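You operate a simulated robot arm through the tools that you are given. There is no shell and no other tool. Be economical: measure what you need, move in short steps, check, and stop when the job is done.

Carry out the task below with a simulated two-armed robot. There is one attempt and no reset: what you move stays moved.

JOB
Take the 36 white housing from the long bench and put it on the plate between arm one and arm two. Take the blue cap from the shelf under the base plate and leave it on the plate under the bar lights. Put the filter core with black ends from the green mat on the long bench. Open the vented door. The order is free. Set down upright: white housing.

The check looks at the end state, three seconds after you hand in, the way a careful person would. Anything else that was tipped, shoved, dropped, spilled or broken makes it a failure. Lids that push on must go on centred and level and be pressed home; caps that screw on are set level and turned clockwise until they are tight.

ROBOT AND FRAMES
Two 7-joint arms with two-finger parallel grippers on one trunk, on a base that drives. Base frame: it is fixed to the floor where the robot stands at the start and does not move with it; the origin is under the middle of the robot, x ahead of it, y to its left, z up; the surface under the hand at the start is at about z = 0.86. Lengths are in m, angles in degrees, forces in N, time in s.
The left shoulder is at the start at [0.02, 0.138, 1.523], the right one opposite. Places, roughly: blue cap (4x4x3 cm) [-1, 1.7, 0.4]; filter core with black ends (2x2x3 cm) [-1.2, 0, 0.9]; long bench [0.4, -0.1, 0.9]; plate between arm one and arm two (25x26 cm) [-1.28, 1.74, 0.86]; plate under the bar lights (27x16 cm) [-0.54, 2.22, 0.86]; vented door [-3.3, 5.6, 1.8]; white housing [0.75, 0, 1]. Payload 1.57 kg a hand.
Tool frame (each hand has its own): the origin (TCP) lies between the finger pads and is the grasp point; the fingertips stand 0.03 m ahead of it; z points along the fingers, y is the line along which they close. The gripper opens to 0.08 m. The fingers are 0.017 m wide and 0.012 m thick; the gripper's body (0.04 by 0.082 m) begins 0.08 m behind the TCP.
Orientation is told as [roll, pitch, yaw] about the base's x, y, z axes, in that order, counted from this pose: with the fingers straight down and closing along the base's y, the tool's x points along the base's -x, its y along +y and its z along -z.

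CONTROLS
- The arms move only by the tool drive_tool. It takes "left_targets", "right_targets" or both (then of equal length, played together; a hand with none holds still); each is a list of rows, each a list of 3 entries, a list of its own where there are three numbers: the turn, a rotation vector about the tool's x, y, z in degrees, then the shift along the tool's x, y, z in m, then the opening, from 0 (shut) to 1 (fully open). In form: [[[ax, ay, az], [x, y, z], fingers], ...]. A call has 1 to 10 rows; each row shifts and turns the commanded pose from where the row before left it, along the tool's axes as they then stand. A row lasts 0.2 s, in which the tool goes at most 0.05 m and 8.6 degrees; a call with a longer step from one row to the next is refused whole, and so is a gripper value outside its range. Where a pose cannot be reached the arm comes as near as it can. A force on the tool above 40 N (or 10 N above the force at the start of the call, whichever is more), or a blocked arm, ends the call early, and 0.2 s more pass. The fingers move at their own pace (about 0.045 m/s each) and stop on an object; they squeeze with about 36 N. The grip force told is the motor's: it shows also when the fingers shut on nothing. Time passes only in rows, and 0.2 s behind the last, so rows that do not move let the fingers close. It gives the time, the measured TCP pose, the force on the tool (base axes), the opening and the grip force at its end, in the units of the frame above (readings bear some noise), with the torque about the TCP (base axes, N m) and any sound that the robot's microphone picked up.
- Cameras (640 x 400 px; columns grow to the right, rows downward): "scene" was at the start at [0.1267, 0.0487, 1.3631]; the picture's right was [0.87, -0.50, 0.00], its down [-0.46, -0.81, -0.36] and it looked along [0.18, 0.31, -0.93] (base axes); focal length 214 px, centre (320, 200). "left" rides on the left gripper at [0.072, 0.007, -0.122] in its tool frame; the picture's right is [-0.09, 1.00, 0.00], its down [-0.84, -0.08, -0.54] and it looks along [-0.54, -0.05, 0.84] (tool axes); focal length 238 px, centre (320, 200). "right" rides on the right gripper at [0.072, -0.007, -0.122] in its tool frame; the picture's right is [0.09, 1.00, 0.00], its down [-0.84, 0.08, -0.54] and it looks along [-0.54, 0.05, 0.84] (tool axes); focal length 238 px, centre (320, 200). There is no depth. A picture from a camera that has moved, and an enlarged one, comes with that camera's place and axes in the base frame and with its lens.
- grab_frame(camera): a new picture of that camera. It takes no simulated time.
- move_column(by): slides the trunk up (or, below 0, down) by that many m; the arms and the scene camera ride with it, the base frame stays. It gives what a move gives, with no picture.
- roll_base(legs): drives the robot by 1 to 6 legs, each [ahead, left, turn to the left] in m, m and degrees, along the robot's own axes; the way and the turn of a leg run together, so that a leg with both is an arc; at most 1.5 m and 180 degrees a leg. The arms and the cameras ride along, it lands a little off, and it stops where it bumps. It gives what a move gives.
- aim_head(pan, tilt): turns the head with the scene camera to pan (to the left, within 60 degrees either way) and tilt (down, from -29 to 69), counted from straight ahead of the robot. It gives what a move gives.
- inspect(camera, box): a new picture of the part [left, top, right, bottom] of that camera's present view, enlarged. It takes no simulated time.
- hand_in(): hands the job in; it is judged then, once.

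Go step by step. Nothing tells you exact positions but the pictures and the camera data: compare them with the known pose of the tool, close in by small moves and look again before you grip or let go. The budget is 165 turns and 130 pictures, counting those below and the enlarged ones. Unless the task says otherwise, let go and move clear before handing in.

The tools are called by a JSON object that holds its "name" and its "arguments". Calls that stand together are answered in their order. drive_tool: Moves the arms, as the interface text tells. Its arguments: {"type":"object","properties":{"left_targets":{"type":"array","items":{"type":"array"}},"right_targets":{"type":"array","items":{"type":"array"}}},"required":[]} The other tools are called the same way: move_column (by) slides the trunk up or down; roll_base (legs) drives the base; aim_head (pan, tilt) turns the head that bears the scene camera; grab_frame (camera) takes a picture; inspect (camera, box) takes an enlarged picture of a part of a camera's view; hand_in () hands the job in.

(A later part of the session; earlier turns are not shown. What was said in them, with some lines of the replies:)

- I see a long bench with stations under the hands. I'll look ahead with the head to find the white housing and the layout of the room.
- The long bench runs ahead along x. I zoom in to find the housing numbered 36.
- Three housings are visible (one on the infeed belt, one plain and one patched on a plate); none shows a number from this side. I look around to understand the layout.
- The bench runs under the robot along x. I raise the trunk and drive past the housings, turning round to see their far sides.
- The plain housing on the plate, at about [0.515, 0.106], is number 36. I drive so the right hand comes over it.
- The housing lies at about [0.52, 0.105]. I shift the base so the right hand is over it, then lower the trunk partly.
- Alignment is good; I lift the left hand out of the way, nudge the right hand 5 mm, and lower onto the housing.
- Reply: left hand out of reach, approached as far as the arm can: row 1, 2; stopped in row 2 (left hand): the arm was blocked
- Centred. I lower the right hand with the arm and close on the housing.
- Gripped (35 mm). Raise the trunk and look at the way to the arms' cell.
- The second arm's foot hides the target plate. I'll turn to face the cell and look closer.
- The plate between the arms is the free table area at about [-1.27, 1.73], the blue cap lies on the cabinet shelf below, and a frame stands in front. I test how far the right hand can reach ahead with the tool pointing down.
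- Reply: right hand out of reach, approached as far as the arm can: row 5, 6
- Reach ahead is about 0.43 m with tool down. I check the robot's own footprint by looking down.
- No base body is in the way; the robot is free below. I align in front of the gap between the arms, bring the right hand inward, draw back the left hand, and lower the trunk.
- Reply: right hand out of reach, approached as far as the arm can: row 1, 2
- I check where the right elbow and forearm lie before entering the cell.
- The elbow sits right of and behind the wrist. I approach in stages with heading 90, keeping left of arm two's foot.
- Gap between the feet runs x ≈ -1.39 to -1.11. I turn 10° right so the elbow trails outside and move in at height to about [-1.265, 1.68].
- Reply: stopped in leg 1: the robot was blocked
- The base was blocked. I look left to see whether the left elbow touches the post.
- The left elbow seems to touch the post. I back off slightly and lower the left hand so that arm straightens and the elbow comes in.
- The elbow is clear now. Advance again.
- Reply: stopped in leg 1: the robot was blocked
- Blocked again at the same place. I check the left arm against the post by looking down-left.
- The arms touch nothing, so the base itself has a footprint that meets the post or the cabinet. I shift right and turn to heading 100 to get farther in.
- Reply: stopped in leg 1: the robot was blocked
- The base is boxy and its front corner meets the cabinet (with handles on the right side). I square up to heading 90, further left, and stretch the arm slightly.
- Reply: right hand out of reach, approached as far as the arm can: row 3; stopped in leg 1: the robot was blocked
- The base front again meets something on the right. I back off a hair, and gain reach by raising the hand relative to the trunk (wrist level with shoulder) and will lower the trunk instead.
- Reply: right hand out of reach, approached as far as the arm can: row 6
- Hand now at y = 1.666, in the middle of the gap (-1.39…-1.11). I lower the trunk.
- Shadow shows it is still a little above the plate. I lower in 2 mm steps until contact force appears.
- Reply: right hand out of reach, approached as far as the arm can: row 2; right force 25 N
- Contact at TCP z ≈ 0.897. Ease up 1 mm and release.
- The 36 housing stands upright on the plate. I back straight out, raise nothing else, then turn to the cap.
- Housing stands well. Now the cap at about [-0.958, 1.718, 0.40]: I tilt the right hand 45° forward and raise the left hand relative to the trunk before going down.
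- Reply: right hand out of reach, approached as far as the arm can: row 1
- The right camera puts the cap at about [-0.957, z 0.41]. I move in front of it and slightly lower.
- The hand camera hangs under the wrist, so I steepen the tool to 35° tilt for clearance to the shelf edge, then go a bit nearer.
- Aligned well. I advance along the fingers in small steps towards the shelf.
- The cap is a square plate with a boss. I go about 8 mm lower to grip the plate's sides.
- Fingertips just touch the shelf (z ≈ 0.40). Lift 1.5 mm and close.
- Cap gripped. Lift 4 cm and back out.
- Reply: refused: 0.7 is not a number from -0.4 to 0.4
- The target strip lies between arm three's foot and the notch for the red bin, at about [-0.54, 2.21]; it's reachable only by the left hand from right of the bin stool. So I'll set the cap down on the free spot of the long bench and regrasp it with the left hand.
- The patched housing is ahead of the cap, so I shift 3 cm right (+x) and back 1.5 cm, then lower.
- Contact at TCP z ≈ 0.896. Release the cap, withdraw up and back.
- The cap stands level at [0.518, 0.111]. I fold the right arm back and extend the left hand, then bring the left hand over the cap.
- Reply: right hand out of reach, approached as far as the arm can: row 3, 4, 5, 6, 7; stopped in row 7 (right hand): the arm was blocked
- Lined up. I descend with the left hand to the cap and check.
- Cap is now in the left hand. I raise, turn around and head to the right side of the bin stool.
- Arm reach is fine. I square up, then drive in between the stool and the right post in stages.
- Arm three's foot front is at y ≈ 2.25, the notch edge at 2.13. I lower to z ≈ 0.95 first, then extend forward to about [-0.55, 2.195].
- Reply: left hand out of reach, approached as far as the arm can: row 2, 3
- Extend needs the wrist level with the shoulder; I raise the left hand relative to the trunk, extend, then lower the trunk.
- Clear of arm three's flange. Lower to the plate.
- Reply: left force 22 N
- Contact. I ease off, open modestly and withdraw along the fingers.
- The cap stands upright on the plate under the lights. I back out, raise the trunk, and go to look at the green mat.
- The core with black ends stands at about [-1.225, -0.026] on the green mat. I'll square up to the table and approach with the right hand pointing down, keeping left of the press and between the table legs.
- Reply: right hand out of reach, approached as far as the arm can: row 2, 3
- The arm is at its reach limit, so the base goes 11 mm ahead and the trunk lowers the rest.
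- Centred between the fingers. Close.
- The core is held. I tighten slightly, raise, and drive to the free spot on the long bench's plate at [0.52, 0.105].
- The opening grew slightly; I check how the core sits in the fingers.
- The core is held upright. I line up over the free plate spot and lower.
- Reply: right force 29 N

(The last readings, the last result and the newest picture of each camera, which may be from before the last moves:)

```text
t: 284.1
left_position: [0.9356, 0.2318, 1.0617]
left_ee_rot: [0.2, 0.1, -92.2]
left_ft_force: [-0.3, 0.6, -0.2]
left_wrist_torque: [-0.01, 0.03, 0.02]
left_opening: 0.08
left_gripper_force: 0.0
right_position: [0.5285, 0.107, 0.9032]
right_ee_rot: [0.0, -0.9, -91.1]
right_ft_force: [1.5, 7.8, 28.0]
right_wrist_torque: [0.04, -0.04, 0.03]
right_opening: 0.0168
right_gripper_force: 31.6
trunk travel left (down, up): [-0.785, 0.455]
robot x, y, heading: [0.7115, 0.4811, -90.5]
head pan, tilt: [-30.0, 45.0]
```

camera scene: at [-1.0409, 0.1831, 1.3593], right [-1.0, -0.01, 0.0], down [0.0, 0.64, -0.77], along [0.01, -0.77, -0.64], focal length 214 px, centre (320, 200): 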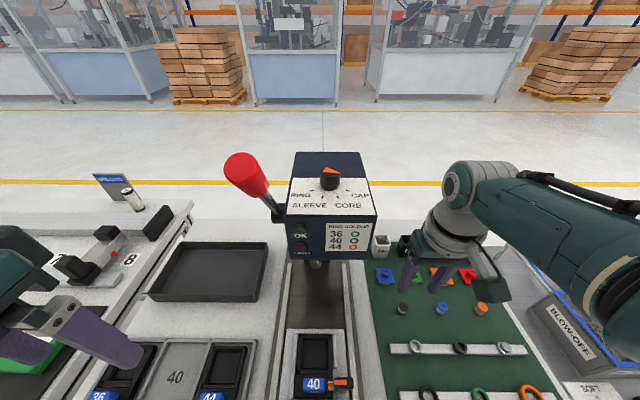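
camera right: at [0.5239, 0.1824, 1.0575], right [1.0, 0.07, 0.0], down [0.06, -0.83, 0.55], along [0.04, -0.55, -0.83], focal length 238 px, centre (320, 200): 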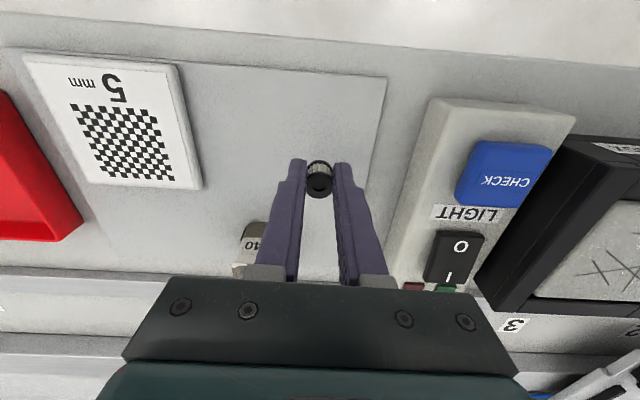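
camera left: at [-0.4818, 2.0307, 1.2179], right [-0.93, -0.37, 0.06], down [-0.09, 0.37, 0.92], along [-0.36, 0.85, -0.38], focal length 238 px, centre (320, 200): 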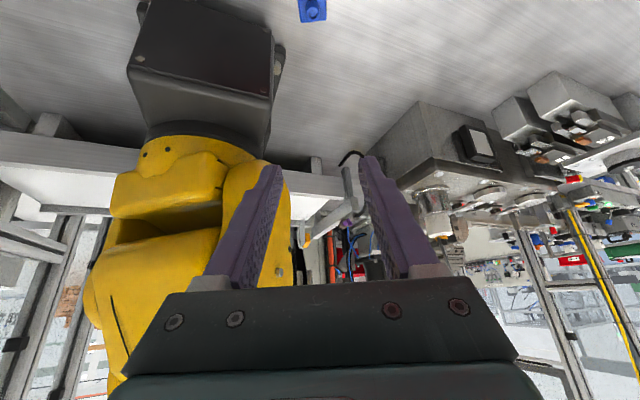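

Contact. I ease up 2.5 mm of the trunk, then open gently and rise.

{"name": "move_column", "arguments": {"by": 0.0025}}

{"name": "drive_tool", "arguments": {"right_targets": [[[0, 0, 0], [0, 0, 0], 0.55], [[0, 0, 0], [0, 0, 0], 0.55], [[0, 0, 0], [0, 0, 0], 0.55], [[0, 0, 0], [0, 0, 0], 0.55]]}}

{"name": "move_column", "arguments": {"by": 0.12}}

{"name": "grab_frame", "arguments": {"camera": "right"}}

```text
t: 284.6
left_position: [0.9349, 0.2331, 1.0653]
left_ee_rot: [0.3, 0.2, -92.2]
left_ft_force: [0.2, -0.2, -0.1]
left_wrist_torque: [0.0, -0.01, -0.02]
left_opening: 0.0802
left_gripper_force: 0.0
right_position: [0.5289, 0.1089, 0.9015]
right_ee_rot: [0.0, -0.7, -91.1]
right_ft_force: [-0.1, -0.6, 0.7]
right_wrist_torque: [-0.01, 0.03, 0.01]
right_opening: 0.0167
right_gripper_force: 31.8
trunk travel left (down, up): [-0.788, 0.452]
robot x, y, heading: [0.711, 0.4803, -90.3]
head pan, tilt: [-30.0, 45.0]
```

```text
t: 285.6
left_position: [0.9359, 0.2339, 1.0641]
left_ee_rot: [0.4, 0.2, -92.2]
left_ft_force: [1.7, -0.4, -1.0]
left_wrist_torque: [0.03, 0.0, 0.01]
left_opening: 0.0798
left_gripper_force: 0.1
right_position: [0.5287, 0.1069, 0.9024]
right_ee_rot: [0.0, -0.9, -91.1]
right_ft_force: [0.7, -0.1, -0.1]
right_wrist_torque: [-0.02, -0.02, 0.04]
right_opening: 0.0438
right_gripper_force: 0.0
trunk travel left (down, up): [-0.788, 0.452]
robot x, y, heading: [0.7091, 0.4827, -90.4]
head pan, tilt: [-30.0, 45.0]
```

```text
t: 287.1
left_position: [0.9355, 0.2334, 1.185]
left_ee_rot: [0.3, 0.2, -92.2]
left_ft_force: [-0.4, -0.6, -0.4]
left_wrist_torque: [0.01, 0.0, 0.03]
left_opening: 0.0801
left_gripper_force: 0.1
right_position: [0.5284, 0.1089, 1.0229]
right_ee_rot: [0.0, -0.8, -91.1]
right_ft_force: [-0.7, -0.3, -0.4]
right_wrist_torque: [0.0, 0.02, -0.05]
right_opening: 0.044
right_gripper_force: 0.1
trunk travel left (down, up): [-0.908, 0.332]
robot x, y, heading: [0.7123, 0.4814, -90.2]
head pan, tilt: [-30.0, 45.0]
```

```text
28 pictures are left
camera right: at [0.5239, 0.1825, 1.143], right [1.0, 0.07, 0.0], down [0.06, -0.83, 0.55], along [0.04, -0.55, -0.83], focal length 238 px, centre (320, 200)
```

right: 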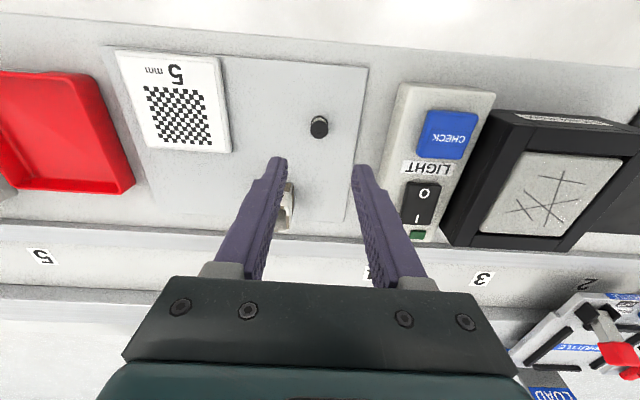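

The core stands on the long bench's plate. I raise, fold the right arm, and travel to where I can see towards the vented door.

{"name": "move_column", "arguments": {"by": 0.32}}

{"name": "drive_tool", "arguments": {"right_targets": [[[0, 0, 0], [0.03, -0.01, 0], 0.5], [[0, 0, 0], [0.03, -0.01, 0], 0.5], [[0, 0, 0], [0.03, 0, 0], 0.5], [[0, 0, 0], [0, 0, 0], 0.5]]}}

{"name": "roll_base", "arguments": {"legs": [[-0.22, 0, 0], [0, -1.5, 0], [0, -1.1, 0], [0, 0, -155]]}}

{"name": "aim_head", "arguments": {"pan": 0, "tilt": 12}}

{"name": "grab_frame", "arguments": {"camera": "scene"}}

```text
t: 290.3
left_position: [0.9358, 0.2325, 1.5048]
left_ee_rot: [0.3, 0.2, -92.2]
left_ft_force: [-0.2, -0.3, -0.2]
left_wrist_torque: [-0.02, 0.01, 0.01]
left_opening: 0.0801
left_gripper_force: 0.1
right_position: [0.5285, 0.1092, 1.3429]
right_ee_rot: [0.0, -0.8, -91.1]
right_ft_force: [-0.3, -0.2, 0.3]
right_wrist_torque: [0.01, 0.0, 0.01]
right_opening: 0.0441
right_gripper_force: 0.1
trunk travel left (down, up): [-1.228, 0.012]
robot x, y, heading: [0.7128, 0.477, -90.2]
head pan, tilt: [-30.0, 45.0]
```

```text
t: 291.3
left_position: [0.936, 0.2331, 1.5041]
left_ee_rot: [0.4, 0.3, -92.2]
left_ft_force: [0.1, 0.2, -0.6]
left_wrist_torque: [0.01, -0.01, 0.01]
left_opening: 0.0797
left_gripper_force: 0.0
right_position: [0.5117, 0.1549, 1.2976]
right_ee_rot: [0.0, -0.8, -91.1]
right_ft_force: [-0.1, -0.6, 0.2]
right_wrist_torque: [0.02, 0.02, -0.01]
right_opening: 0.0399
right_gripper_force: 0.0
right hand out of reach, approached as far as the arm can: row 1, 2, 3
trunk travel left (down, up): [-1.228, 0.012]
robot x, y, heading: [0.7116, 0.4801, -90.2]
head pan, tilt: [-30.0, 45.0]
```

```text
t: 311.7
left_position: [-2.2071, 0.8785, 1.5035]
left_ee_rot: [0.3, 0.2, 112.0]
left_ft_force: [-0.3, -0.6, -0.1]
left_wrist_torque: [0.03, 0.01, 0.0]
left_opening: 0.08
left_gripper_force: 0.0
right_position: [-1.8528, 1.1235, 1.2968]
right_ee_rot: [0.0, -0.7, 113.1]
right_ft_force: [0.7, -0.6, 0.8]
right_wrist_torque: [0.02, 0.01, 0.02]
right_opening: 0.04
right_gripper_force: 0.1
trunk travel left (down, up): [-1.228, 0.012]
robot x, y, heading: [-1.902, 0.7391, 113.9]
head pan, tilt: [-30.0, 45.0]
```

```text
t: 312.6
left_position: [-2.2066, 0.8783, 1.5052]
left_ee_rot: [0.4, 0.2, 112.0]
left_ft_force: [-0.6, 0.2, 0.1]
left_wrist_torque: [0.04, -0.01, 0.01]
left_opening: 0.0798
left_gripper_force: 0.1
right_position: [-1.8521, 1.1227, 1.2968]
right_ee_rot: [-0.2, -0.7, 113.1]
right_ft_force: [0.0, 0.1, -0.1]
right_wrist_torque: [0.02, 0.01, -0.03]
right_opening: 0.0401
right_gripper_force: 0.1
trunk travel left (down, up): [-1.228, 0.012]
robot x, y, heading: [-1.902, 0.7425, 113.8]
head pan, tilt: [0.0, 12.0]
```

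```text
27 pictures are left
camera scene: at [-1.9813, 0.9206, 1.7731], right [0.92, 0.4, 0.0], down [0.08, -0.19, -0.98], along [-0.39, 0.89, -0.21], focal length 214 px, centre (320, 200)
```

scene: 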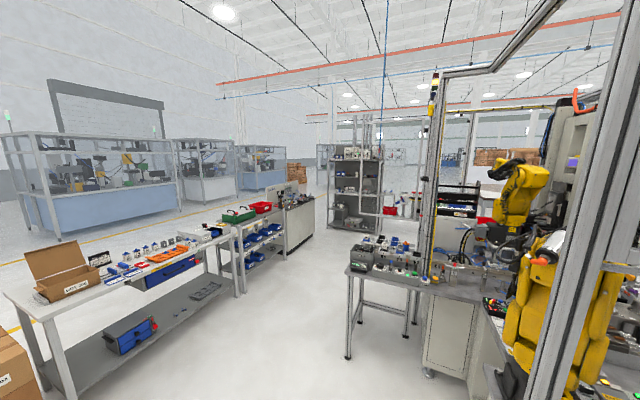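

{"name": "inspect", "arguments": {"camera": "scene", "box": [310, 100, 420, 250]}}

```text
2.67 times, centred on (365, 175) of scene
camera zoom: at [-1.9813, 0.9206, 1.7731], right [0.92, 0.4, 0.0], down [0.08, -0.19, -0.98], along [-0.39, 0.89, -0.21], focal length 572 px, centre (200, 267)
```

zoom: 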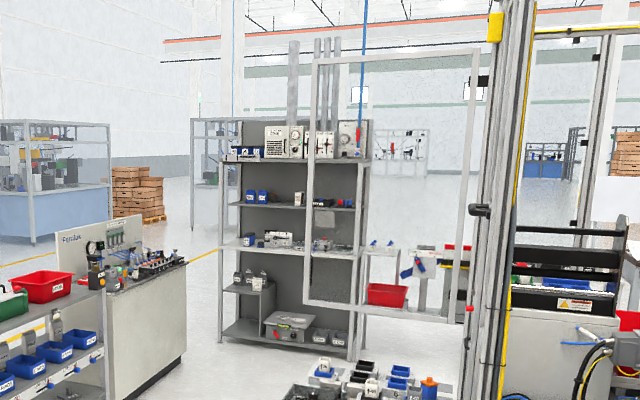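

The shelf unit with boxes on top stands at y ≈ 5.5, x −3.76…−2.64. I drive up the aisle to face it.

{"name": "roll_base", "arguments": {"legs": [[0, 0, -23.8], [0, 1.15, 0], [1.5, 0, 0], [1.5, 0, 0], [0.35, 0, 0]]}}

{"name": "aim_head", "arguments": {"pan": 0, "tilt": 0}}

{"name": "grab_frame", "arguments": {"camera": "scene"}}

```text
t: 333.1
left_position: [-3.2345, 3.9613, 1.5044]
left_ee_rot: [0.3, 0.2, 88.0]
left_ft_force: [0.7, -0.2, -1.0]
left_wrist_torque: [-0.02, 0.03, -0.02]
left_opening: 0.08
left_gripper_force: 0.1
right_position: [-2.8088, 4.0393, 1.2966]
right_ee_rot: [-0.2, -0.7, 89.0]
right_ft_force: [0.4, -0.3, -0.4]
right_wrist_torque: [-0.05, 0.0, 0.01]
right_opening: 0.0399
right_gripper_force: 0.2
trunk travel left (down, up): [-1.228, 0.012]
robot x, y, heading: [-3.0107, 3.7158, 90.0]
head pan, tilt: [0.0, 12.0]
stopped in leg 4: the robot was blocked; the commanded pose is now the measured one
```

```text
t: 333.8
left_position: [-3.2348, 3.9615, 1.5036]
left_ee_rot: [0.4, 0.2, 87.9]
left_ft_force: [0.7, 0.3, 0.5]
left_wrist_torque: [-0.01, 0.01, -0.02]
left_opening: 0.0798
left_gripper_force: 0.1
right_position: [-2.8087, 4.0407, 1.2969]
right_ee_rot: [-0.1, -0.7, 89.0]
right_ft_force: [0.1, 0.3, -0.4]
right_wrist_torque: [0.01, 0.0, 0.02]
right_opening: 0.0402
right_gripper_force: 0.1
trunk travel left (down, up): [-1.228, 0.012]
robot x, y, heading: [-3.0126, 3.7136, 90.1]
head pan, tilt: [0.0, 0.0]
```

```text
25 pictures are left
camera scene: at [-3.0101, 3.9046, 1.7924], right [1.0, 0.0, 0.0], down [0.0, 0.0, -1.0], along [0.0, 1.0, 0.0], focal length 214 px, centre (320, 200)
```

scene: 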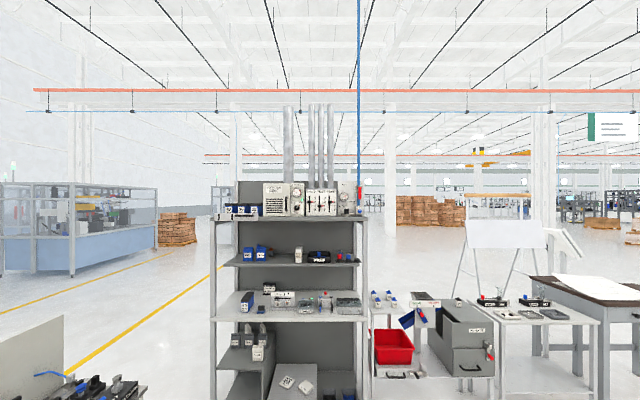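

{"name": "inspect", "arguments": {"camera": "scene", "box": [225, 165, 375, 225]}}

{"name": "aim_head", "arguments": {"pan": 20, "tilt": 55}}

{"name": "grab_frame", "arguments": {"camera": "scene"}}

```text
4.27 times, centred on (300, 195) of scene
camera zoom: at [-3.0101, 3.9046, 1.7924], right [1.0, 0.0, 0.0], down [0.0, 0.0, -1.0], along [0.0, 1.0, 0.0], focal length 915 px, centre (405, 221)
```

zoom: 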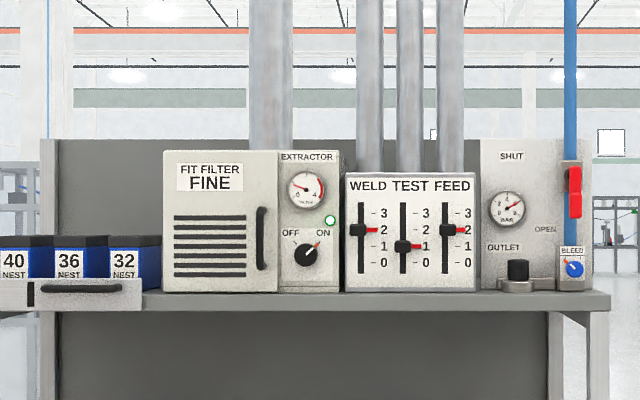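

```text
t: 335.0
left_position: [-3.234, 3.9616, 1.5044]
left_ee_rot: [0.3, 0.2, 87.9]
left_ft_force: [0.2, 0.4, -0.6]
left_wrist_torque: [-0.03, 0.0, 0.01]
left_opening: 0.0801
left_gripper_force: 0.1
right_position: [-2.8104, 4.0411, 1.2974]
right_ee_rot: [-0.1, -0.8, 88.9]
right_ft_force: [0.5, -0.2, 0.5]
right_wrist_torque: [0.0, 0.01, -0.03]
right_opening: 0.04
right_gripper_force: 0.0
trunk travel left (down, up): [-1.228, 0.012]
robot x, y, heading: [-3.0083, 3.716, 89.9]
head pan, tilt: [20.0, 55.0]
```

```text
23 pictures are left
camera scene: at [-3.0349, 3.8825, 1.7081], right [0.94, 0.34, 0.0], down [0.28, -0.77, -0.57], along [-0.19, 0.54, -0.82], focal length 214 px, centre (320, 200)
```

scene: 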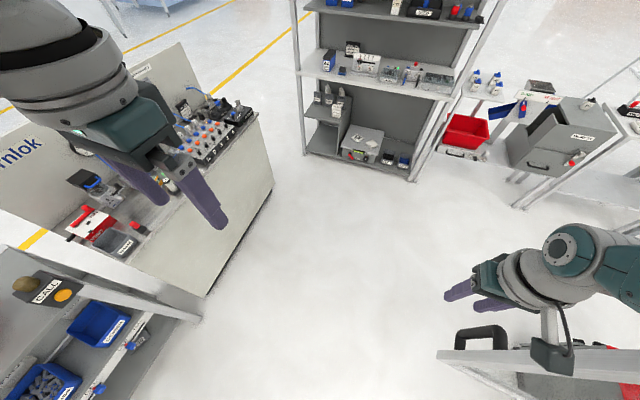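

The "FIT FILTER FINE" box has the louvred door, hinge left (x ≈ -3.45), handle at x ≈ -3.27, z ≈ 1.76. I step left past the thing that blocked me, approach, and point the left hand forward.

{"name": "roll_base", "arguments": {"legs": [[-0.06, 0.0, 0], [0, 0.22, 0], [0.7, 0, 0]]}}

{"name": "drive_tool", "arguments": {"left_targets": [[[0, -8.2, 0], [0, 0, 0], 0.7], [[0, -8.2, 0], [0, 0, 0], 0.7], [[0, -8.2, 0], [0, 0, 0], 0.7], [[0, -8.2, 0], [0, 0, 0], 0.7], [[0, -8.2, 0], [0, 0, 0], 0.7], [[0, -8.2, 0], [0, 0, 0], 0.7], [[0, -8.2, 0], [0, 0, 0], 0.7], [[0, -8.2, 0], [0, 0, 0], 0.7], [[0, -8.2, 0], [0, 0, 0], 0.7], [[0, -8.2, 0], [0, 0, 0], 0.7]]}}

```text
t: 340.8
left_position: [-3.4444, 4.6122, 1.505]
left_ee_rot: [0.3, 0.2, 87.6]
left_ft_force: [-0.9, 0.5, -0.4]
left_wrist_torque: [-0.01, -0.01, 0.03]
left_opening: 0.0799
left_gripper_force: 0.1
right_position: [-3.019, 4.6882, 1.2973]
right_ee_rot: [-0.1, -0.7, 88.7]
right_ft_force: [0.5, -0.1, -0.7]
right_wrist_torque: [-0.02, -0.01, 0.02]
right_opening: 0.04
right_gripper_force: 0.0
trunk travel left (down, up): [-1.228, 0.012]
robot x, y, heading: [-3.2206, 4.364, 89.4]
head pan, tilt: [20.0, 55.0]
```

```text
t: 343.0
left_position: [-3.4445, 4.6119, 1.5051]
left_ee_rot: [2.1, -81.8, 85.5]
left_ft_force: [0.7, -0.9, 0.8]
left_wrist_torque: [0.01, 0.01, 0.01]
left_opening: 0.056
left_gripper_force: 0.1
right_position: [-3.0187, 4.6877, 1.297]
right_ee_rot: [-0.1, -0.6, 88.6]
right_ft_force: [0.8, -0.9, -0.4]
right_wrist_torque: [-0.02, 0.01, -0.02]
right_opening: 0.04
right_gripper_force: 0.0
trunk travel left (down, up): [-1.228, 0.012]
robot x, y, heading: [-3.2234, 4.3625, 89.3]
head pan, tilt: [20.0, 55.0]
```

{"name": "drive_tool", "arguments": {"left_targets": [[[0, -8, 0], [0, 0, 0.03], 0.7], [[0, 0, 0], [-0.028, -0.019, 0.03], 0.7], [[0, 0, 0], [-0.028, -0.019, 0.03], 0.7], [[0, 0, 0], [-0.028, -0.019, 0.03], 0.7], [[0, 0, 0], [-0.028, -0.019, 0.03], 0.7], [[0, 0, 0], [-0.028, -0.019, 0.03], 0.7], [[0, 0, 0], [-0.028, -0.019, 0.03], 0.7], [[0, 0, 0], [-0.028, -0.019, 0.03], 0.7], [[0, 0, 0], [-0.028, -0.019, 0.03], 0.7], [[0, 0, 0], [-0.028, -0.019, 0.03], 0.7]]}}

{"name": "aim_head", "arguments": {"pan": 5, "tilt": 0}}

{"name": "grab_frame", "arguments": {"camera": "scene"}}

{"name": "grab_frame", "arguments": {"camera": "left"}}

```text
t: 345.4
left_position: [-3.2876, 4.9135, 1.7351]
left_ee_rot: [79.2, -85.4, 10.8]
left_ft_force: [-0.2, -0.7, 0.1]
left_wrist_torque: [-0.02, 0.01, -0.03]
left_opening: 0.056
left_gripper_force: 0.0
right_position: [-3.019, 4.6875, 1.2974]
right_ee_rot: [-0.1, -0.8, 88.5]
right_ft_force: [-0.1, 0.2, 0.4]
right_wrist_torque: [0.03, 0.02, -0.01]
right_opening: 0.04
right_gripper_force: 0.0
trunk travel left (down, up): [-1.228, 0.012]
robot x, y, heading: [-3.2224, 4.3667, 89.3]
head pan, tilt: [20.0, 55.0]
stopped in row 10 (left hand): the arm was blocked; the commanded pose is now the measured one
```

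```text
t: 346.6
left_position: [-3.2863, 4.9125, 1.7365]
left_ee_rot: [79.6, -85.4, 10.5]
left_ft_force: [1.0, 0.2, -0.4]
left_wrist_torque: [-0.01, -0.01, 0.0]
left_opening: 0.0558
left_gripper_force: 0.2
right_position: [-3.0198, 4.6886, 1.2974]
right_ee_rot: [-0.1, -0.7, 88.7]
right_ft_force: [0.6, -0.8, 0.3]
right_wrist_torque: [0.0, 0.0, 0.0]
right_opening: 0.0401
right_gripper_force: 0.1
trunk travel left (down, up): [-1.228, 0.012]
robot x, y, heading: [-3.2206, 4.3626, 89.5]
head pan, tilt: [5.0, 0.0]
```

```text
22 pictures are left
camera scene: at [-3.2286, 4.5531, 1.7924], right [1.0, 0.08, 0.0], down [0.0, 0.0, -1.0], along [-0.08, 1.0, 0.0], focal length 214 px, centre (320, 200)
```

scene: 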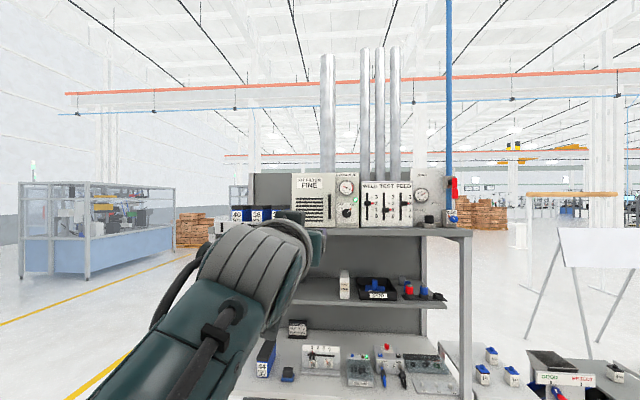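

```text
21 pictures are left
camera left: at [-3.2993, 4.7891, 1.666], right [-0.99, 0.0, 0.17], down [0.14, -0.53, 0.84], along [0.09, 0.85, 0.52], focal length 238 px, centre (320, 200)
```

left: 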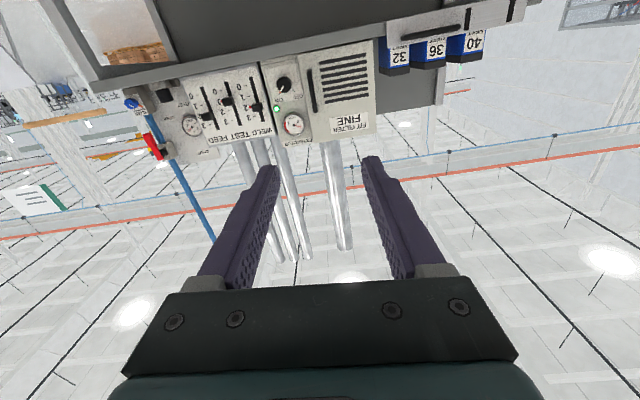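

Triangulating, the handle is at about [-3.26, 5.50, 1.757]. I drive ahead most of the way and level the hand's roll.

{"name": "roll_base", "arguments": {"legs": [[0.49, -0.02, 0.5]]}}

{"name": "drive_tool", "arguments": {"left_targets": [[[0, 0, -5], [0, 0, -0.02], 0.7], [[0, 0, -5], [-0.01, 0, -0.02], 0.7], [[0, 0, 0], [-0.01, 0, 0], 0.7], [[0, 0, 0], [0, 0, 0], 0.7]]}}

{"name": "grab_frame", "arguments": {"camera": "left"}}

{"name": "grab_frame", "arguments": {"camera": "scene"}}

```text
t: 349.5
left_position: [-3.2646, 5.4038, 1.7346]
left_ee_rot: [79.5, -85.4, 10.7]
left_ft_force: [0.0, 0.1, -0.4]
left_wrist_torque: [0.03, -0.03, 0.0]
left_opening: 0.056
left_gripper_force: 0.1
right_position: [-2.9963, 5.1811, 1.2979]
right_ee_rot: [-0.1, -0.7, 88.8]
right_ft_force: [-0.5, 0.1, 0.3]
right_wrist_torque: [0.0, 0.0, 0.01]
right_opening: 0.0399
right_gripper_force: 0.0
trunk travel left (down, up): [-1.228, 0.012]
robot x, y, heading: [-3.1963, 4.8544, 89.9]
head pan, tilt: [5.0, 0.0]
```

```text
t: 350.5
left_position: [-3.2863, 5.3651, 1.7466]
left_ee_rot: [-53.3, -89.2, 144.9]
left_ft_force: [0.4, -0.2, -0.4]
left_wrist_torque: [-0.01, 0.0, 0.0]
left_opening: 0.0561
left_gripper_force: 0.1
right_position: [-2.9967, 5.1805, 1.2974]
right_ee_rot: [-0.1, -0.7, 88.8]
right_ft_force: [0.3, -0.2, -0.5]
right_wrist_torque: [-0.01, -0.01, 0.03]
right_opening: 0.0399
right_gripper_force: 0.1
trunk travel left (down, up): [-1.228, 0.012]
robot x, y, heading: [-3.1944, 4.8562, 89.5]
head pan, tilt: [5.0, 0.0]
```

```text
20 pictures are left
camera left: at [-3.2891, 5.2429, 1.6765], right [-1.0, -0.03, 0.08], down [0.08, -0.53, 0.84], along [0.02, 0.85, 0.53], focal length 238 px, centre (320, 200)
```

left: 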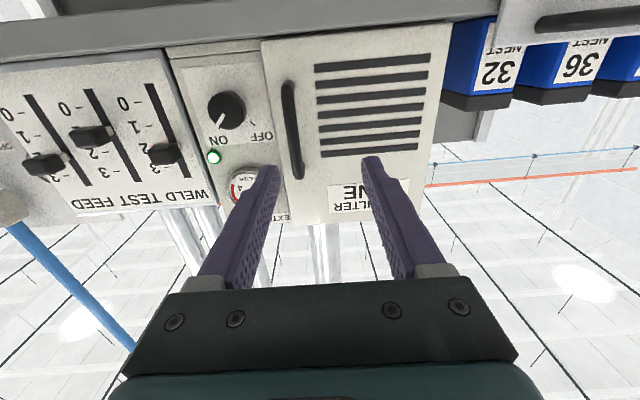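

```text
19 pictures are left
camera scene: at [-3.2051, 5.0443, 1.7925], right [1.0, 0.08, 0.0], down [0.0, 0.0, -1.0], along [-0.08, 1.0, 0.0], focal length 214 px, centre (320, 200)
```

scene: 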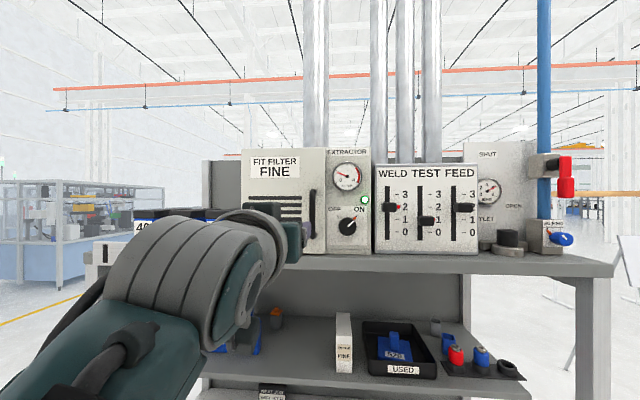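

{"name": "drive_tool", "arguments": {"left_targets": [[[0, 0, 0], [-0.004, -0.026, 0], 0.5], [[0, 0, 0], [0, 0, 0.03], 0.5], [[0, 0, 0], [0, 0, 0.03], 0.5], [[0, 0, 0], [0, 0, 0.02], 0.5], [[0, 0, 0], [0, 0, 0], 0.5]]}}

{"name": "grab_frame", "arguments": {"camera": "left"}}

{"name": "inspect", "arguments": {"camera": "scene", "box": [240, 140, 400, 260]}}

```text
t: 351.7
left_position: [-3.2529, 5.4452, 1.7567]
left_ee_rot: [-80.3, -85.9, 171.4]
left_ft_force: [-0.1, 0.6, -0.9]
left_wrist_torque: [0.01, 0.0, -0.02]
left_opening: 0.0398
left_gripper_force: 0.0
right_position: [-2.9965, 5.18, 1.2966]
right_ee_rot: [0.0, -0.7, 88.9]
right_ft_force: [0.4, 0.6, -0.9]
right_wrist_torque: [-0.01, 0.02, 0.01]
right_opening: 0.0399
right_gripper_force: 0.1
trunk travel left (down, up): [-1.228, 0.012]
robot x, y, heading: [-3.1944, 4.856, 89.4]
head pan, tilt: [5.0, 0.0]
```

```text
18 pictures are left
camera left: at [-3.2523, 5.3223, 1.6864], right [-1.0, -0.02, 0.02], down [0.03, -0.53, 0.85], along [-0.01, 0.85, 0.53], focal length 238 px, centre (320, 200)
```

left: 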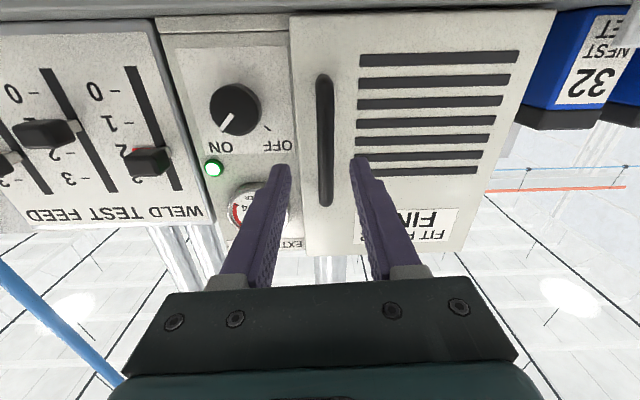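

```text
3.33 times, centred on (320, 200) of scene
camera zoom: at [-3.2051, 5.0443, 1.7925], right [1.0, 0.08, 0.0], down [0.0, 0.0, -1.0], along [-0.08, 1.0, 0.0], focal length 715 px, centre (320, 200)
```

zoom: 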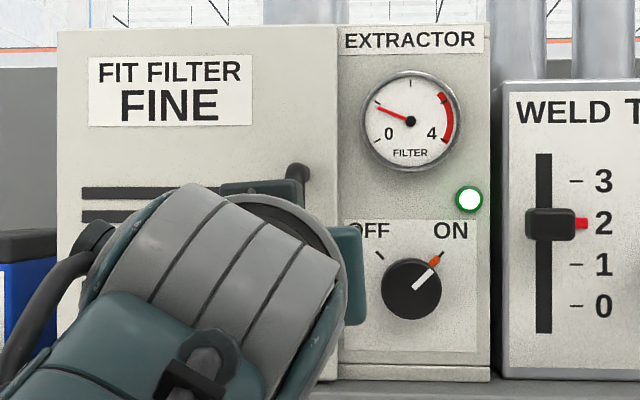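

Handle is between the fingers' lines. Advance in small steps.

{"name": "drive_tool", "arguments": {"left_targets": [[[0, 0, 0], [0, 0.003, 0.015], 0.5], [[0, 0, 0], [0, 0, 0.012], 0.5], [[0, 0, 0], [0, 0, 0.01], 0.5], [[0, 0, 0], [0, 0, 0], 0.5]]}}

{"name": "inspect", "arguments": {"camera": "left", "box": [220, 60, 420, 200]}}

```text
t: 352.7
left_position: [-3.2456, 5.4807, 1.7597]
left_ee_rot: [-82.1, -84.4, 172.5]
left_ft_force: [-1.2, 0.0, -1.3]
left_wrist_torque: [0.01, 0.01, 0.03]
left_opening: 0.0411
left_gripper_force: 0.3
right_position: [-2.9965, 5.1807, 1.2966]
right_ee_rot: [-0.1, -0.7, 88.9]
right_ft_force: [-1.0, -0.4, -0.5]
right_wrist_torque: [-0.02, -0.01, -0.02]
right_opening: 0.0402
right_gripper_force: 0.1
trunk travel left (down, up): [-1.228, 0.012]
robot x, y, heading: [-3.197, 4.8566, 90.0]
head pan, tilt: [5.0, 0.0]
```

```text
2.86 times, centred on (320, 130) of left
camera zoom: at [-3.2452, 5.3573, 1.6899], right [-1.0, -0.01, -0.01], down [0.0, -0.53, 0.85], along [-0.01, 0.85, 0.53], focal length 681 px, centre (320, 400)
```

zoom: 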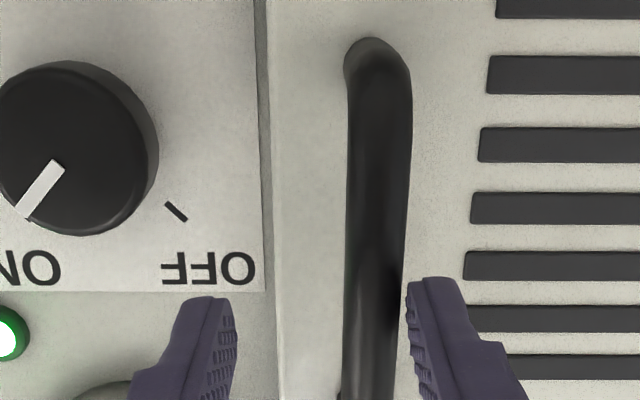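

{"name": "drive_tool", "arguments": {"left_targets": [[[0, 0, 0], [0, 0.007, 0], 0.5], [[0, 0, 0], [0, 0.006, 0.004], 0.5], [[0, 0, 0], [0, 0, 0], 0.5]]}}

{"name": "inspect", "arguments": {"camera": "left", "box": [220, 60, 420, 200]}}

```text
t: 353.5
left_position: [-3.2567, 5.4856, 1.7595]
left_ee_rot: [-81.5, -84.4, 171.7]
left_ft_force: [-1.1, -0.7, 0.4]
left_wrist_torque: [0.03, 0.0, -0.02]
left_opening: 0.0398
left_gripper_force: 0.1
right_position: [-2.9964, 5.1802, 1.2964]
right_ee_rot: [-0.1, -0.7, 89.0]
right_ft_force: [-0.2, 0.3, -0.3]
right_wrist_torque: [-0.01, 0.0, 0.01]
right_opening: 0.0401
right_gripper_force: 0.0
trunk travel left (down, up): [-1.228, 0.012]
robot x, y, heading: [-3.1989, 4.8564, 89.7]
head pan, tilt: [5.0, 0.0]
```

```text
2.86 times, centred on (320, 130) of left
camera zoom: at [-3.2559, 5.3607, 1.6881], right [-1.0, 0.0, -0.01], down [0.0, -0.53, 0.85], along [-0.01, 0.85, 0.53], focal length 681 px, centre (320, 400)
```

zoom: 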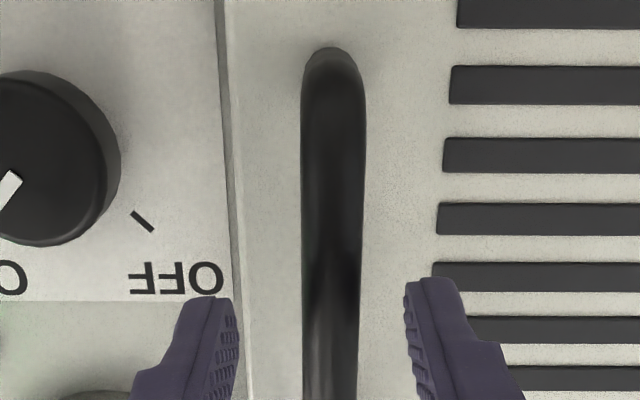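

Centred on the handle. I close on it.

{"name": "drive_tool", "arguments": {"left_targets": [[[0, 0, 0], [0, 0, 0.005], 0.5], [[0, 0, 0], [0, 0, 0], 0.0], [[0, 0, 0], [0, 0, 0], 0.0], [[0, 0, 0], [0, 0, 0], 0.0], [[0, 0, 0], [0, 0, 0], 0.0], [[0, 0, 0], [0, 0, 0], 0.0]]}}

```text
t: 354.9
left_position: [-3.2598, 5.4908, 1.7583]
left_ee_rot: [-80.7, -84.5, 171.2]
left_ft_force: [-14.5, 0.8, -0.3]
left_wrist_torque: [-0.01, 0.63, 0.31]
left_opening: 0.0153
left_gripper_force: 31.1
right_position: [-2.9967, 5.1798, 1.2967]
right_ee_rot: [0.0, -0.6, 88.9]
right_ft_force: [0.1, -0.6, 0.1]
right_wrist_torque: [-0.01, -0.04, -0.02]
right_opening: 0.0398
right_gripper_force: 0.1
trunk travel left (down, up): [-1.228, 0.012]
robot x, y, heading: [-3.1989, 4.8514, 89.5]
head pan, tilt: [5.0, 0.0]
```

Gripped the bar (15 mm). I pull along the door's arc, turning the hand with it.

{"name": "drive_tool", "arguments": {"left_targets": [[[0, 0, 0], [0, 0, -0.008], 0], [[5, 0, 0], [0, 0.0005, -0.015], 0], [[5, 0, 0], [0, 0.0007, -0.016], 0], [[5, 0, 0], [0, 0.0007, -0.016], 0], [[5, 0, 0], [0, 0.0007, -0.016], 0], [[0, 0, 0], [0, 0, 0], 0]]}}

{"name": "grab_frame", "arguments": {"camera": "scene"}}

```text
t: 355.7
left_position: [-3.2711, 5.4604, 1.7578]
left_ee_rot: [-87.7, -85.1, 171.9]
left_ft_force: [-0.2, 0.5, -0.7]
left_wrist_torque: [0.58, 0.6, 0.02]
left_opening: 0.015
left_gripper_force: 31.0
right_position: [-2.9983, 5.1807, 1.2973]
right_ee_rot: [-0.1, -0.6, 89.0]
right_ft_force: [0.5, 0.3, 0.4]
right_wrist_torque: [0.04, -0.01, -0.01]
right_opening: 0.0398
right_gripper_force: 0.0
trunk travel left (down, up): [-1.228, 0.012]
robot x, y, heading: [-3.1998, 4.8555, 89.7]
head pan, tilt: [5.0, 0.0]
stopped in row 3 (left hand): the force on the tool passed its limit at 48 N (the readings are from after the stop); the commanded pose is now the measured one
```

```text
14 pictures are left
camera scene: at [-3.2059, 5.0445, 1.7925], right [1.0, 0.08, 0.0], down [0.0, 0.0, -1.0], along [-0.08, 1.0, 0.0], focal length 214 px, centre (320, 200)
```

scene: 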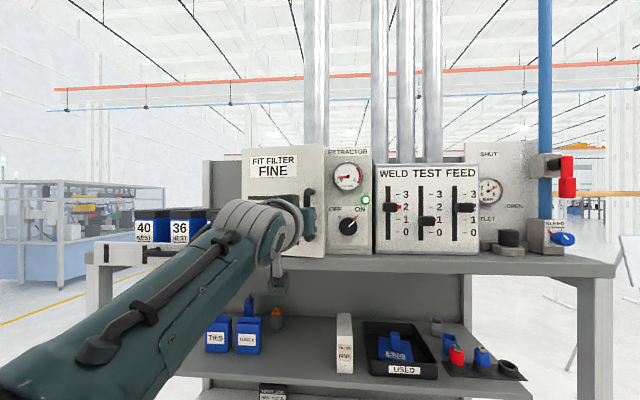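

{"name": "inspect", "arguments": {"camera": "scene", "box": [230, 140, 390, 260]}}

{"name": "inspect", "arguments": {"camera": "left", "box": [180, 20, 460, 200]}}

```text
3.33 times, centred on (310, 200) of scene
camera zoom: at [-3.2059, 5.0445, 1.7925], right [1.0, 0.08, 0.0], down [0.0, 0.0, -1.0], along [-0.08, 1.0, 0.0], focal length 715 px, centre (353, 200)
```

zoom: 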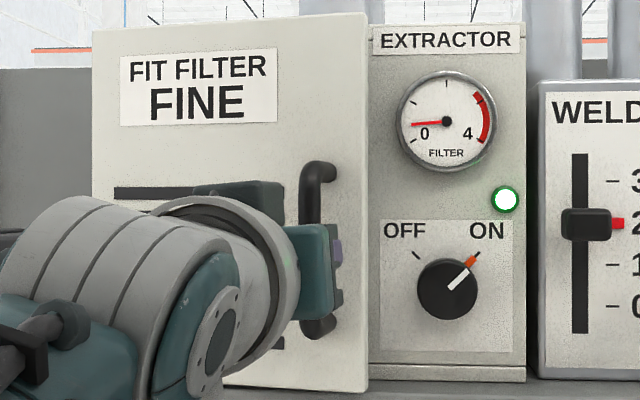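

```text
2.22 times, centred on (320, 110) of left
camera zoom: at [-3.2837, 5.339, 1.6861], right [-0.99, 0.1, 0.01], down [-0.05, -0.54, 0.84], along [0.09, 0.84, 0.54], focal length 530 px, centre (320, 400)
```

zoom: 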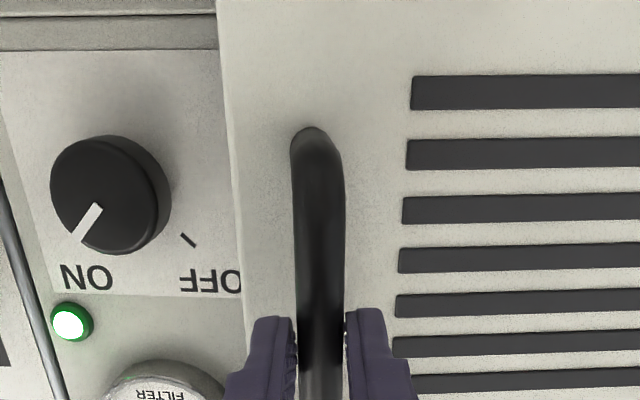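

The door is opening. I account for the handle's standoff and continue in gentler steps.

{"name": "drive_tool", "arguments": {"left_targets": [[[4, 0, 0], [0, 0.003, -0.012], 0], [[4, 0, 0], [0, 0.0033, -0.013], 0], [[4, 0, 0], [0, 0.0033, -0.013], 0], [[4, 0, 0], [0, 0.0033, -0.013], 0], [[4, 0, 0], [0, 0.0033, -0.013], 0], [[4, 0, 0], [0, 0.0033, -0.013], 0], [[4, 0, 0], [0, 0.0033, -0.013], 0], [[0, 0, 0], [0, 0, 0], 0]]}}

```text
t: 356.7
left_position: [-3.3009, 5.419, 1.7564]
left_ee_rot: [-106.4, -85.4, 176.5]
left_ft_force: [-0.6, -0.1, 2.4]
left_wrist_torque: [-0.09, 0.82, 0.09]
left_opening: 0.0148
left_gripper_force: 30.9
right_position: [-2.9987, 5.1811, 1.2957]
right_ee_rot: [0.0, -0.6, 88.9]
right_ft_force: [-0.3, 0.6, 0.2]
right_wrist_torque: [0.01, -0.02, -0.01]
right_opening: 0.0398
right_gripper_force: 0.0
trunk travel left (down, up): [-1.228, 0.012]
robot x, y, heading: [-3.1967, 4.8552, 89.7]
head pan, tilt: [5.0, 0.0]
stopped in row 5 (left hand): the force on the tool passed its limit at 43 N (the readings are from after the stop); the commanded pose is now the measured one
```

{"name": "drive_tool", "arguments": {"left_targets": [[[4, 0, 0], [0, 0.0055, -0.0125], 0], [[4, 0, 0], [0, 0.005, -0.0125], 0], [[4, 0, 0], [0, 0.005, -0.0125], 0], [[4, 0, 0], [0, 0.005, -0.0125], 0], [[4, 0, 0], [0, 0.005, -0.0125], 0], [[4, 0, 0], [0, 0.005, -0.0125], 0], [[4, 0, 0], [0, 0.005, -0.0125], 0], [[0, 0, 0], [0, 0, 0], 0]]}}

```text
t: 358.1
left_position: [-3.3696, 5.375, 1.7555]
left_ee_rot: [-134.1, -85.5, -178.4]
left_ft_force: [-0.1, -0.1, 4.0]
left_wrist_torque: [0.09, 0.82, 0.08]
left_opening: 0.0147
left_gripper_force: 30.8
right_position: [-2.9988, 5.1814, 1.2975]
right_ee_rot: [0.1, -0.8, 89.1]
right_ft_force: [-0.7, 0.6, -0.4]
right_wrist_torque: [0.0, -0.01, 0.03]
right_opening: 0.0401
right_gripper_force: 0.1
trunk travel left (down, up): [-1.228, 0.012]
robot x, y, heading: [-3.2003, 4.8568, 89.8]
head pan, tilt: [5.0, 0.0]
stopped in row 7 (left hand): the force on the tool passed its limit at 42 N (the readings are from after the stop); the commanded pose is now the measured one
```

About 48° open now. Continue along the arc.

{"name": "drive_tool", "arguments": {"left_targets": [[[4, 0, 0], [0, 0.005, -0.0125], 0], [[4, 0, 0], [0, 0.005, -0.0125], 0], [[4, 0, 0], [0, 0.005, -0.0125], 0], [[4, 0, 0], [0, 0.005, -0.0125], 0], [[4, 0, 0], [0, 0.005, -0.0125], 0], [[4, 0, 0], [0, 0.005, -0.0125], 0], [[0, 0, 0], [0, 0, 0], 0]]}}

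{"name": "grab_frame", "arguments": {"camera": "scene"}}

```text
t: 359.1
left_position: [-3.4215, 5.3616, 1.7541]
left_ee_rot: [-150.0, -85.4, -176.2]
left_ft_force: [-0.1, 1.1, 4.6]
left_wrist_torque: [0.28, 0.7, 0.07]
left_opening: 0.0139
left_gripper_force: 30.6
right_position: [-2.999, 5.182, 1.2981]
right_ee_rot: [0.0, -0.7, 89.0]
right_ft_force: [0.0, -0.2, 0.5]
right_wrist_torque: [-0.01, 0.0, -0.03]
right_opening: 0.0399
right_gripper_force: 0.1
trunk travel left (down, up): [-1.228, 0.012]
robot x, y, heading: [-3.2018, 4.8555, 89.9]
head pan, tilt: [5.0, 0.0]
stopped in row 5 (left hand): the force on the tool passed its limit at 43 N (the readings are from after the stop); the commanded pose is now the measured one
```

```text
11 pictures are left
camera scene: at [-3.2067, 5.0457, 1.7925], right [1.0, 0.08, 0.0], down [0.0, 0.0, -1.0], along [-0.08, 1.0, 0.0], focal length 214 px, centre (320, 200)
```

scene: 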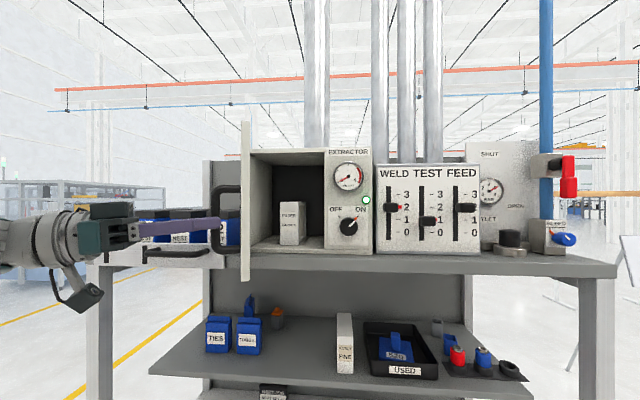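

About 65° open; a little more.

{"name": "drive_tool", "arguments": {"left_targets": [[[4, 0, 0], [0, 0.005, -0.0125], 0], [[4, 0, 0], [0, 0.0047, -0.0125], 0], [[4, 0, 0], [0, 0.0047, -0.0125], 0], [[4, 0, 0], [0, 0.0047, -0.0125], 0], [[4, 0, 0], [0, 0.0047, -0.0125], 0], [[0, 0, 0], [0, 0, 0], 0]]}}

```text
t: 359.7
left_position: [-3.4457, 5.3614, 1.7531]
left_ee_rot: [-156.1, -85.3, -175.3]
left_ft_force: [-0.7, 0.8, 2.0]
left_wrist_torque: [0.39, 0.53, 0.09]
left_opening: 0.0141
left_gripper_force: 30.0
left hand out of reach, approached as far as the arm can: row 2
right_position: [-2.9977, 5.1822, 1.2962]
right_ee_rot: [-0.1, -0.6, 88.8]
right_ft_force: [-0.2, 0.5, -1.2]
right_wrist_torque: [0.02, 0.03, 0.02]
right_opening: 0.0401
right_gripper_force: 0.1
trunk travel left (down, up): [-1.228, 0.012]
robot x, y, heading: [-3.1969, 4.8615, 89.9]
head pan, tilt: [5.0, 0.0]
stopped in row 2 (left hand): the force on the tool passed its limit at 61 N (the readings are from after the stop); the commanded pose is now the measured one
```

About 73° now and the motion is purely sideways; I use a small base shift to the left to open a bit more, then release.

{"name": "roll_base", "arguments": {"legs": [[0, 0.035, 0]]}}

{"name": "drive_tool", "arguments": {"left_targets": [[[0, 0, 0], [0, 0, 0], 0.5], [[0, 0, 0], [0, 0, 0], 0.5], [[0, 0, 0], [0, 0, 0], 0.5], [[0, 0, 0], [0, 0, 0], 0.5]]}}

{"name": "grab_frame", "arguments": {"camera": "scene"}}

```text
t: 360.6
left_position: [-3.4782, 5.3609, 1.7542]
left_ee_rot: [-155.0, -85.4, -176.5]
left_ft_force: [-1.3, -0.5, 5.0]
left_wrist_torque: [0.51, 0.22, 0.18]
left_opening: 0.0142
left_gripper_force: 30.5
right_position: [-3.0316, 5.1837, 1.2965]
right_ee_rot: [0.0, -0.7, 89.0]
right_ft_force: [0.0, -0.4, -0.3]
right_wrist_torque: [-0.01, -0.01, -0.01]
right_opening: 0.0397
right_gripper_force: 0.0
trunk travel left (down, up): [-1.228, 0.012]
robot x, y, heading: [-3.2313, 4.8605, 89.7]
head pan, tilt: [5.0, 0.0]
```

```text
t: 361.6
left_position: [-3.4799, 5.361, 1.7547]
left_ee_rot: [-154.5, -85.3, -176.9]
left_ft_force: [-0.5, -0.1, -0.2]
left_wrist_torque: [0.03, -0.01, 0.01]
left_opening: 0.04
left_gripper_force: 0.2
right_position: [-3.0325, 5.1836, 1.2966]
right_ee_rot: [-0.1, -0.6, 88.9]
right_ft_force: [-0.4, 0.3, 0.0]
right_wrist_torque: [0.0, 0.0, 0.05]
right_opening: 0.0402
right_gripper_force: 0.1
trunk travel left (down, up): [-1.228, 0.012]
robot x, y, heading: [-3.2316, 4.8564, 89.7]
head pan, tilt: [5.0, 0.0]
```

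```text
10 pictures are left
camera scene: at [-3.2411, 5.0464, 1.7925], right [1.0, 0.08, 0.0], down [0.0, 0.0, -1.0], along [-0.08, 1.0, 0.0], focal length 214 px, centre (320, 200)
```

scene: 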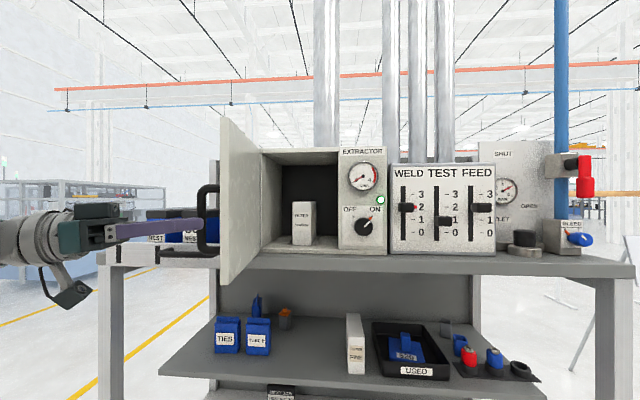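

The door stands open about 83°. I draw the fingers off the handle and back away.

{"name": "drive_tool", "arguments": {"left_targets": [[[0, 0, 0], [0, 0, -0.02], 0.5], [[0, 0, 0], [0, 0, -0.03], 0.5], [[0, 0, 0], [0, 0, -0.03], 0.5], [[0, 0, 0], [0, 0, 0], 0.5]]}}

{"name": "inspect", "arguments": {"camera": "scene", "box": [60, 100, 380, 300]}}

```text
t: 362.6
left_position: [-3.543, 5.313, 1.752]
left_ee_rot: [-154.6, -85.3, -176.8]
left_ft_force: [-0.1, -0.2, 0.8]
left_wrist_torque: [-0.02, -0.02, -0.02]
left_opening: 0.0402
left_gripper_force: 0.1
left hand out of reach, approached as far as the arm can: row 2, 3
right_position: [-3.0324, 5.1822, 1.2976]
right_ee_rot: [-0.2, -0.7, 88.9]
right_ft_force: [0.1, -0.2, 0.6]
right_wrist_torque: [-0.02, -0.01, -0.03]
right_opening: 0.04
right_gripper_force: 0.0
trunk travel left (down, up): [-1.228, 0.012]
robot x, y, heading: [-3.2319, 4.8565, 89.7]
head pan, tilt: [5.0, 0.0]
```

```text
2.00 times, centred on (220, 200) of scene
camera zoom: at [-3.241, 5.0464, 1.7925], right [1.0, 0.08, 0.0], down [0.0, 0.0, -1.0], along [-0.08, 1.0, 0.0], focal length 429 px, centre (520, 200)
```

zoom: 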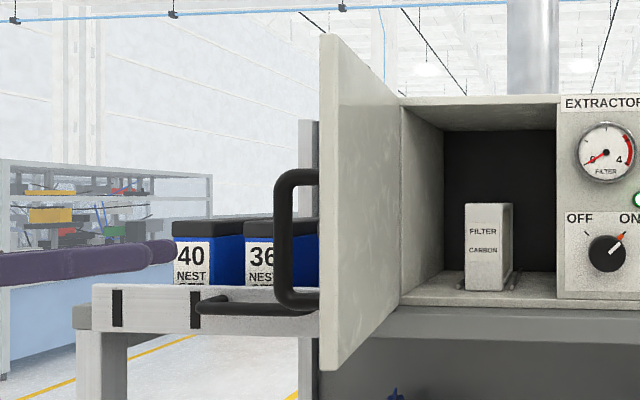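

Fingers are clear of the handle. Back off and take a last look.

{"name": "roll_base", "arguments": {"legs": [[-0.35, 0, 0]]}}

{"name": "grab_frame", "arguments": {"camera": "scene"}}

```text
t: 364.9
left_position: [-3.5448, 4.9597, 1.7512]
left_ee_rot: [-154.6, -85.3, -176.5]
left_ft_force: [0.6, -0.9, 0.1]
left_wrist_torque: [0.04, 0.0, -0.01]
left_opening: 0.0401
left_gripper_force: 0.0
right_position: [-3.0358, 4.8315, 1.2962]
right_ee_rot: [-0.1, -0.5, 89.4]
right_ft_force: [-0.7, 0.0, 0.0]
right_wrist_torque: [0.04, 0.03, -0.01]
right_opening: 0.0399
right_gripper_force: 0.0
trunk travel left (down, up): [-1.228, 0.012]
robot x, y, heading: [-3.2318, 4.5036, 90.0]
head pan, tilt: [5.0, 0.0]
```

```text
8 pictures are left
camera scene: at [-3.2428, 4.6934, 1.7925], right [1.0, 0.09, 0.0], down [0.0, 0.0, -1.0], along [-0.09, 1.0, 0.0], focal length 214 px, centre (320, 200)
```

scene: 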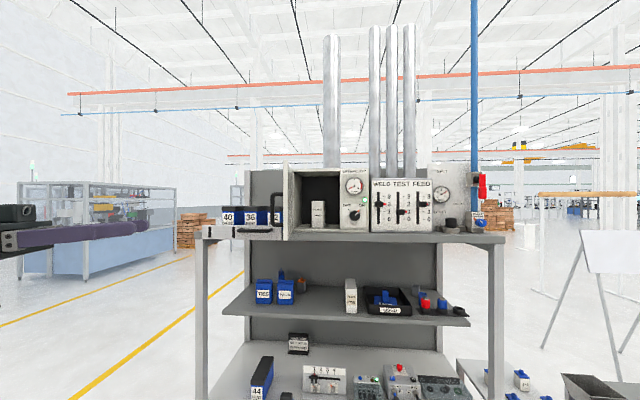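

The vented door stays open, and the housing, cap and core were all standing when I last saw them, so I hand in.

{"name": "hand_in", "arguments": {}}

```text
The job is handed in.
```

I carried out all four parts of the job and handed it in:
- **White housing:** number 36 stands upright on the plate between arm one and arm two.
- **Blue cap:** it is on the plate under the bar lights.
- **Filter core:** the one with black ends is on the long bench, on the plate where housing 36 stood.
- **Vented door:** it is open about 83°.

The base was stopped by obstacles several times: in front of the arms' cabinet, where nothing looked out of place afterwards, and once in the aisle on the way to the door. I did not check whether that last bump moved anything.
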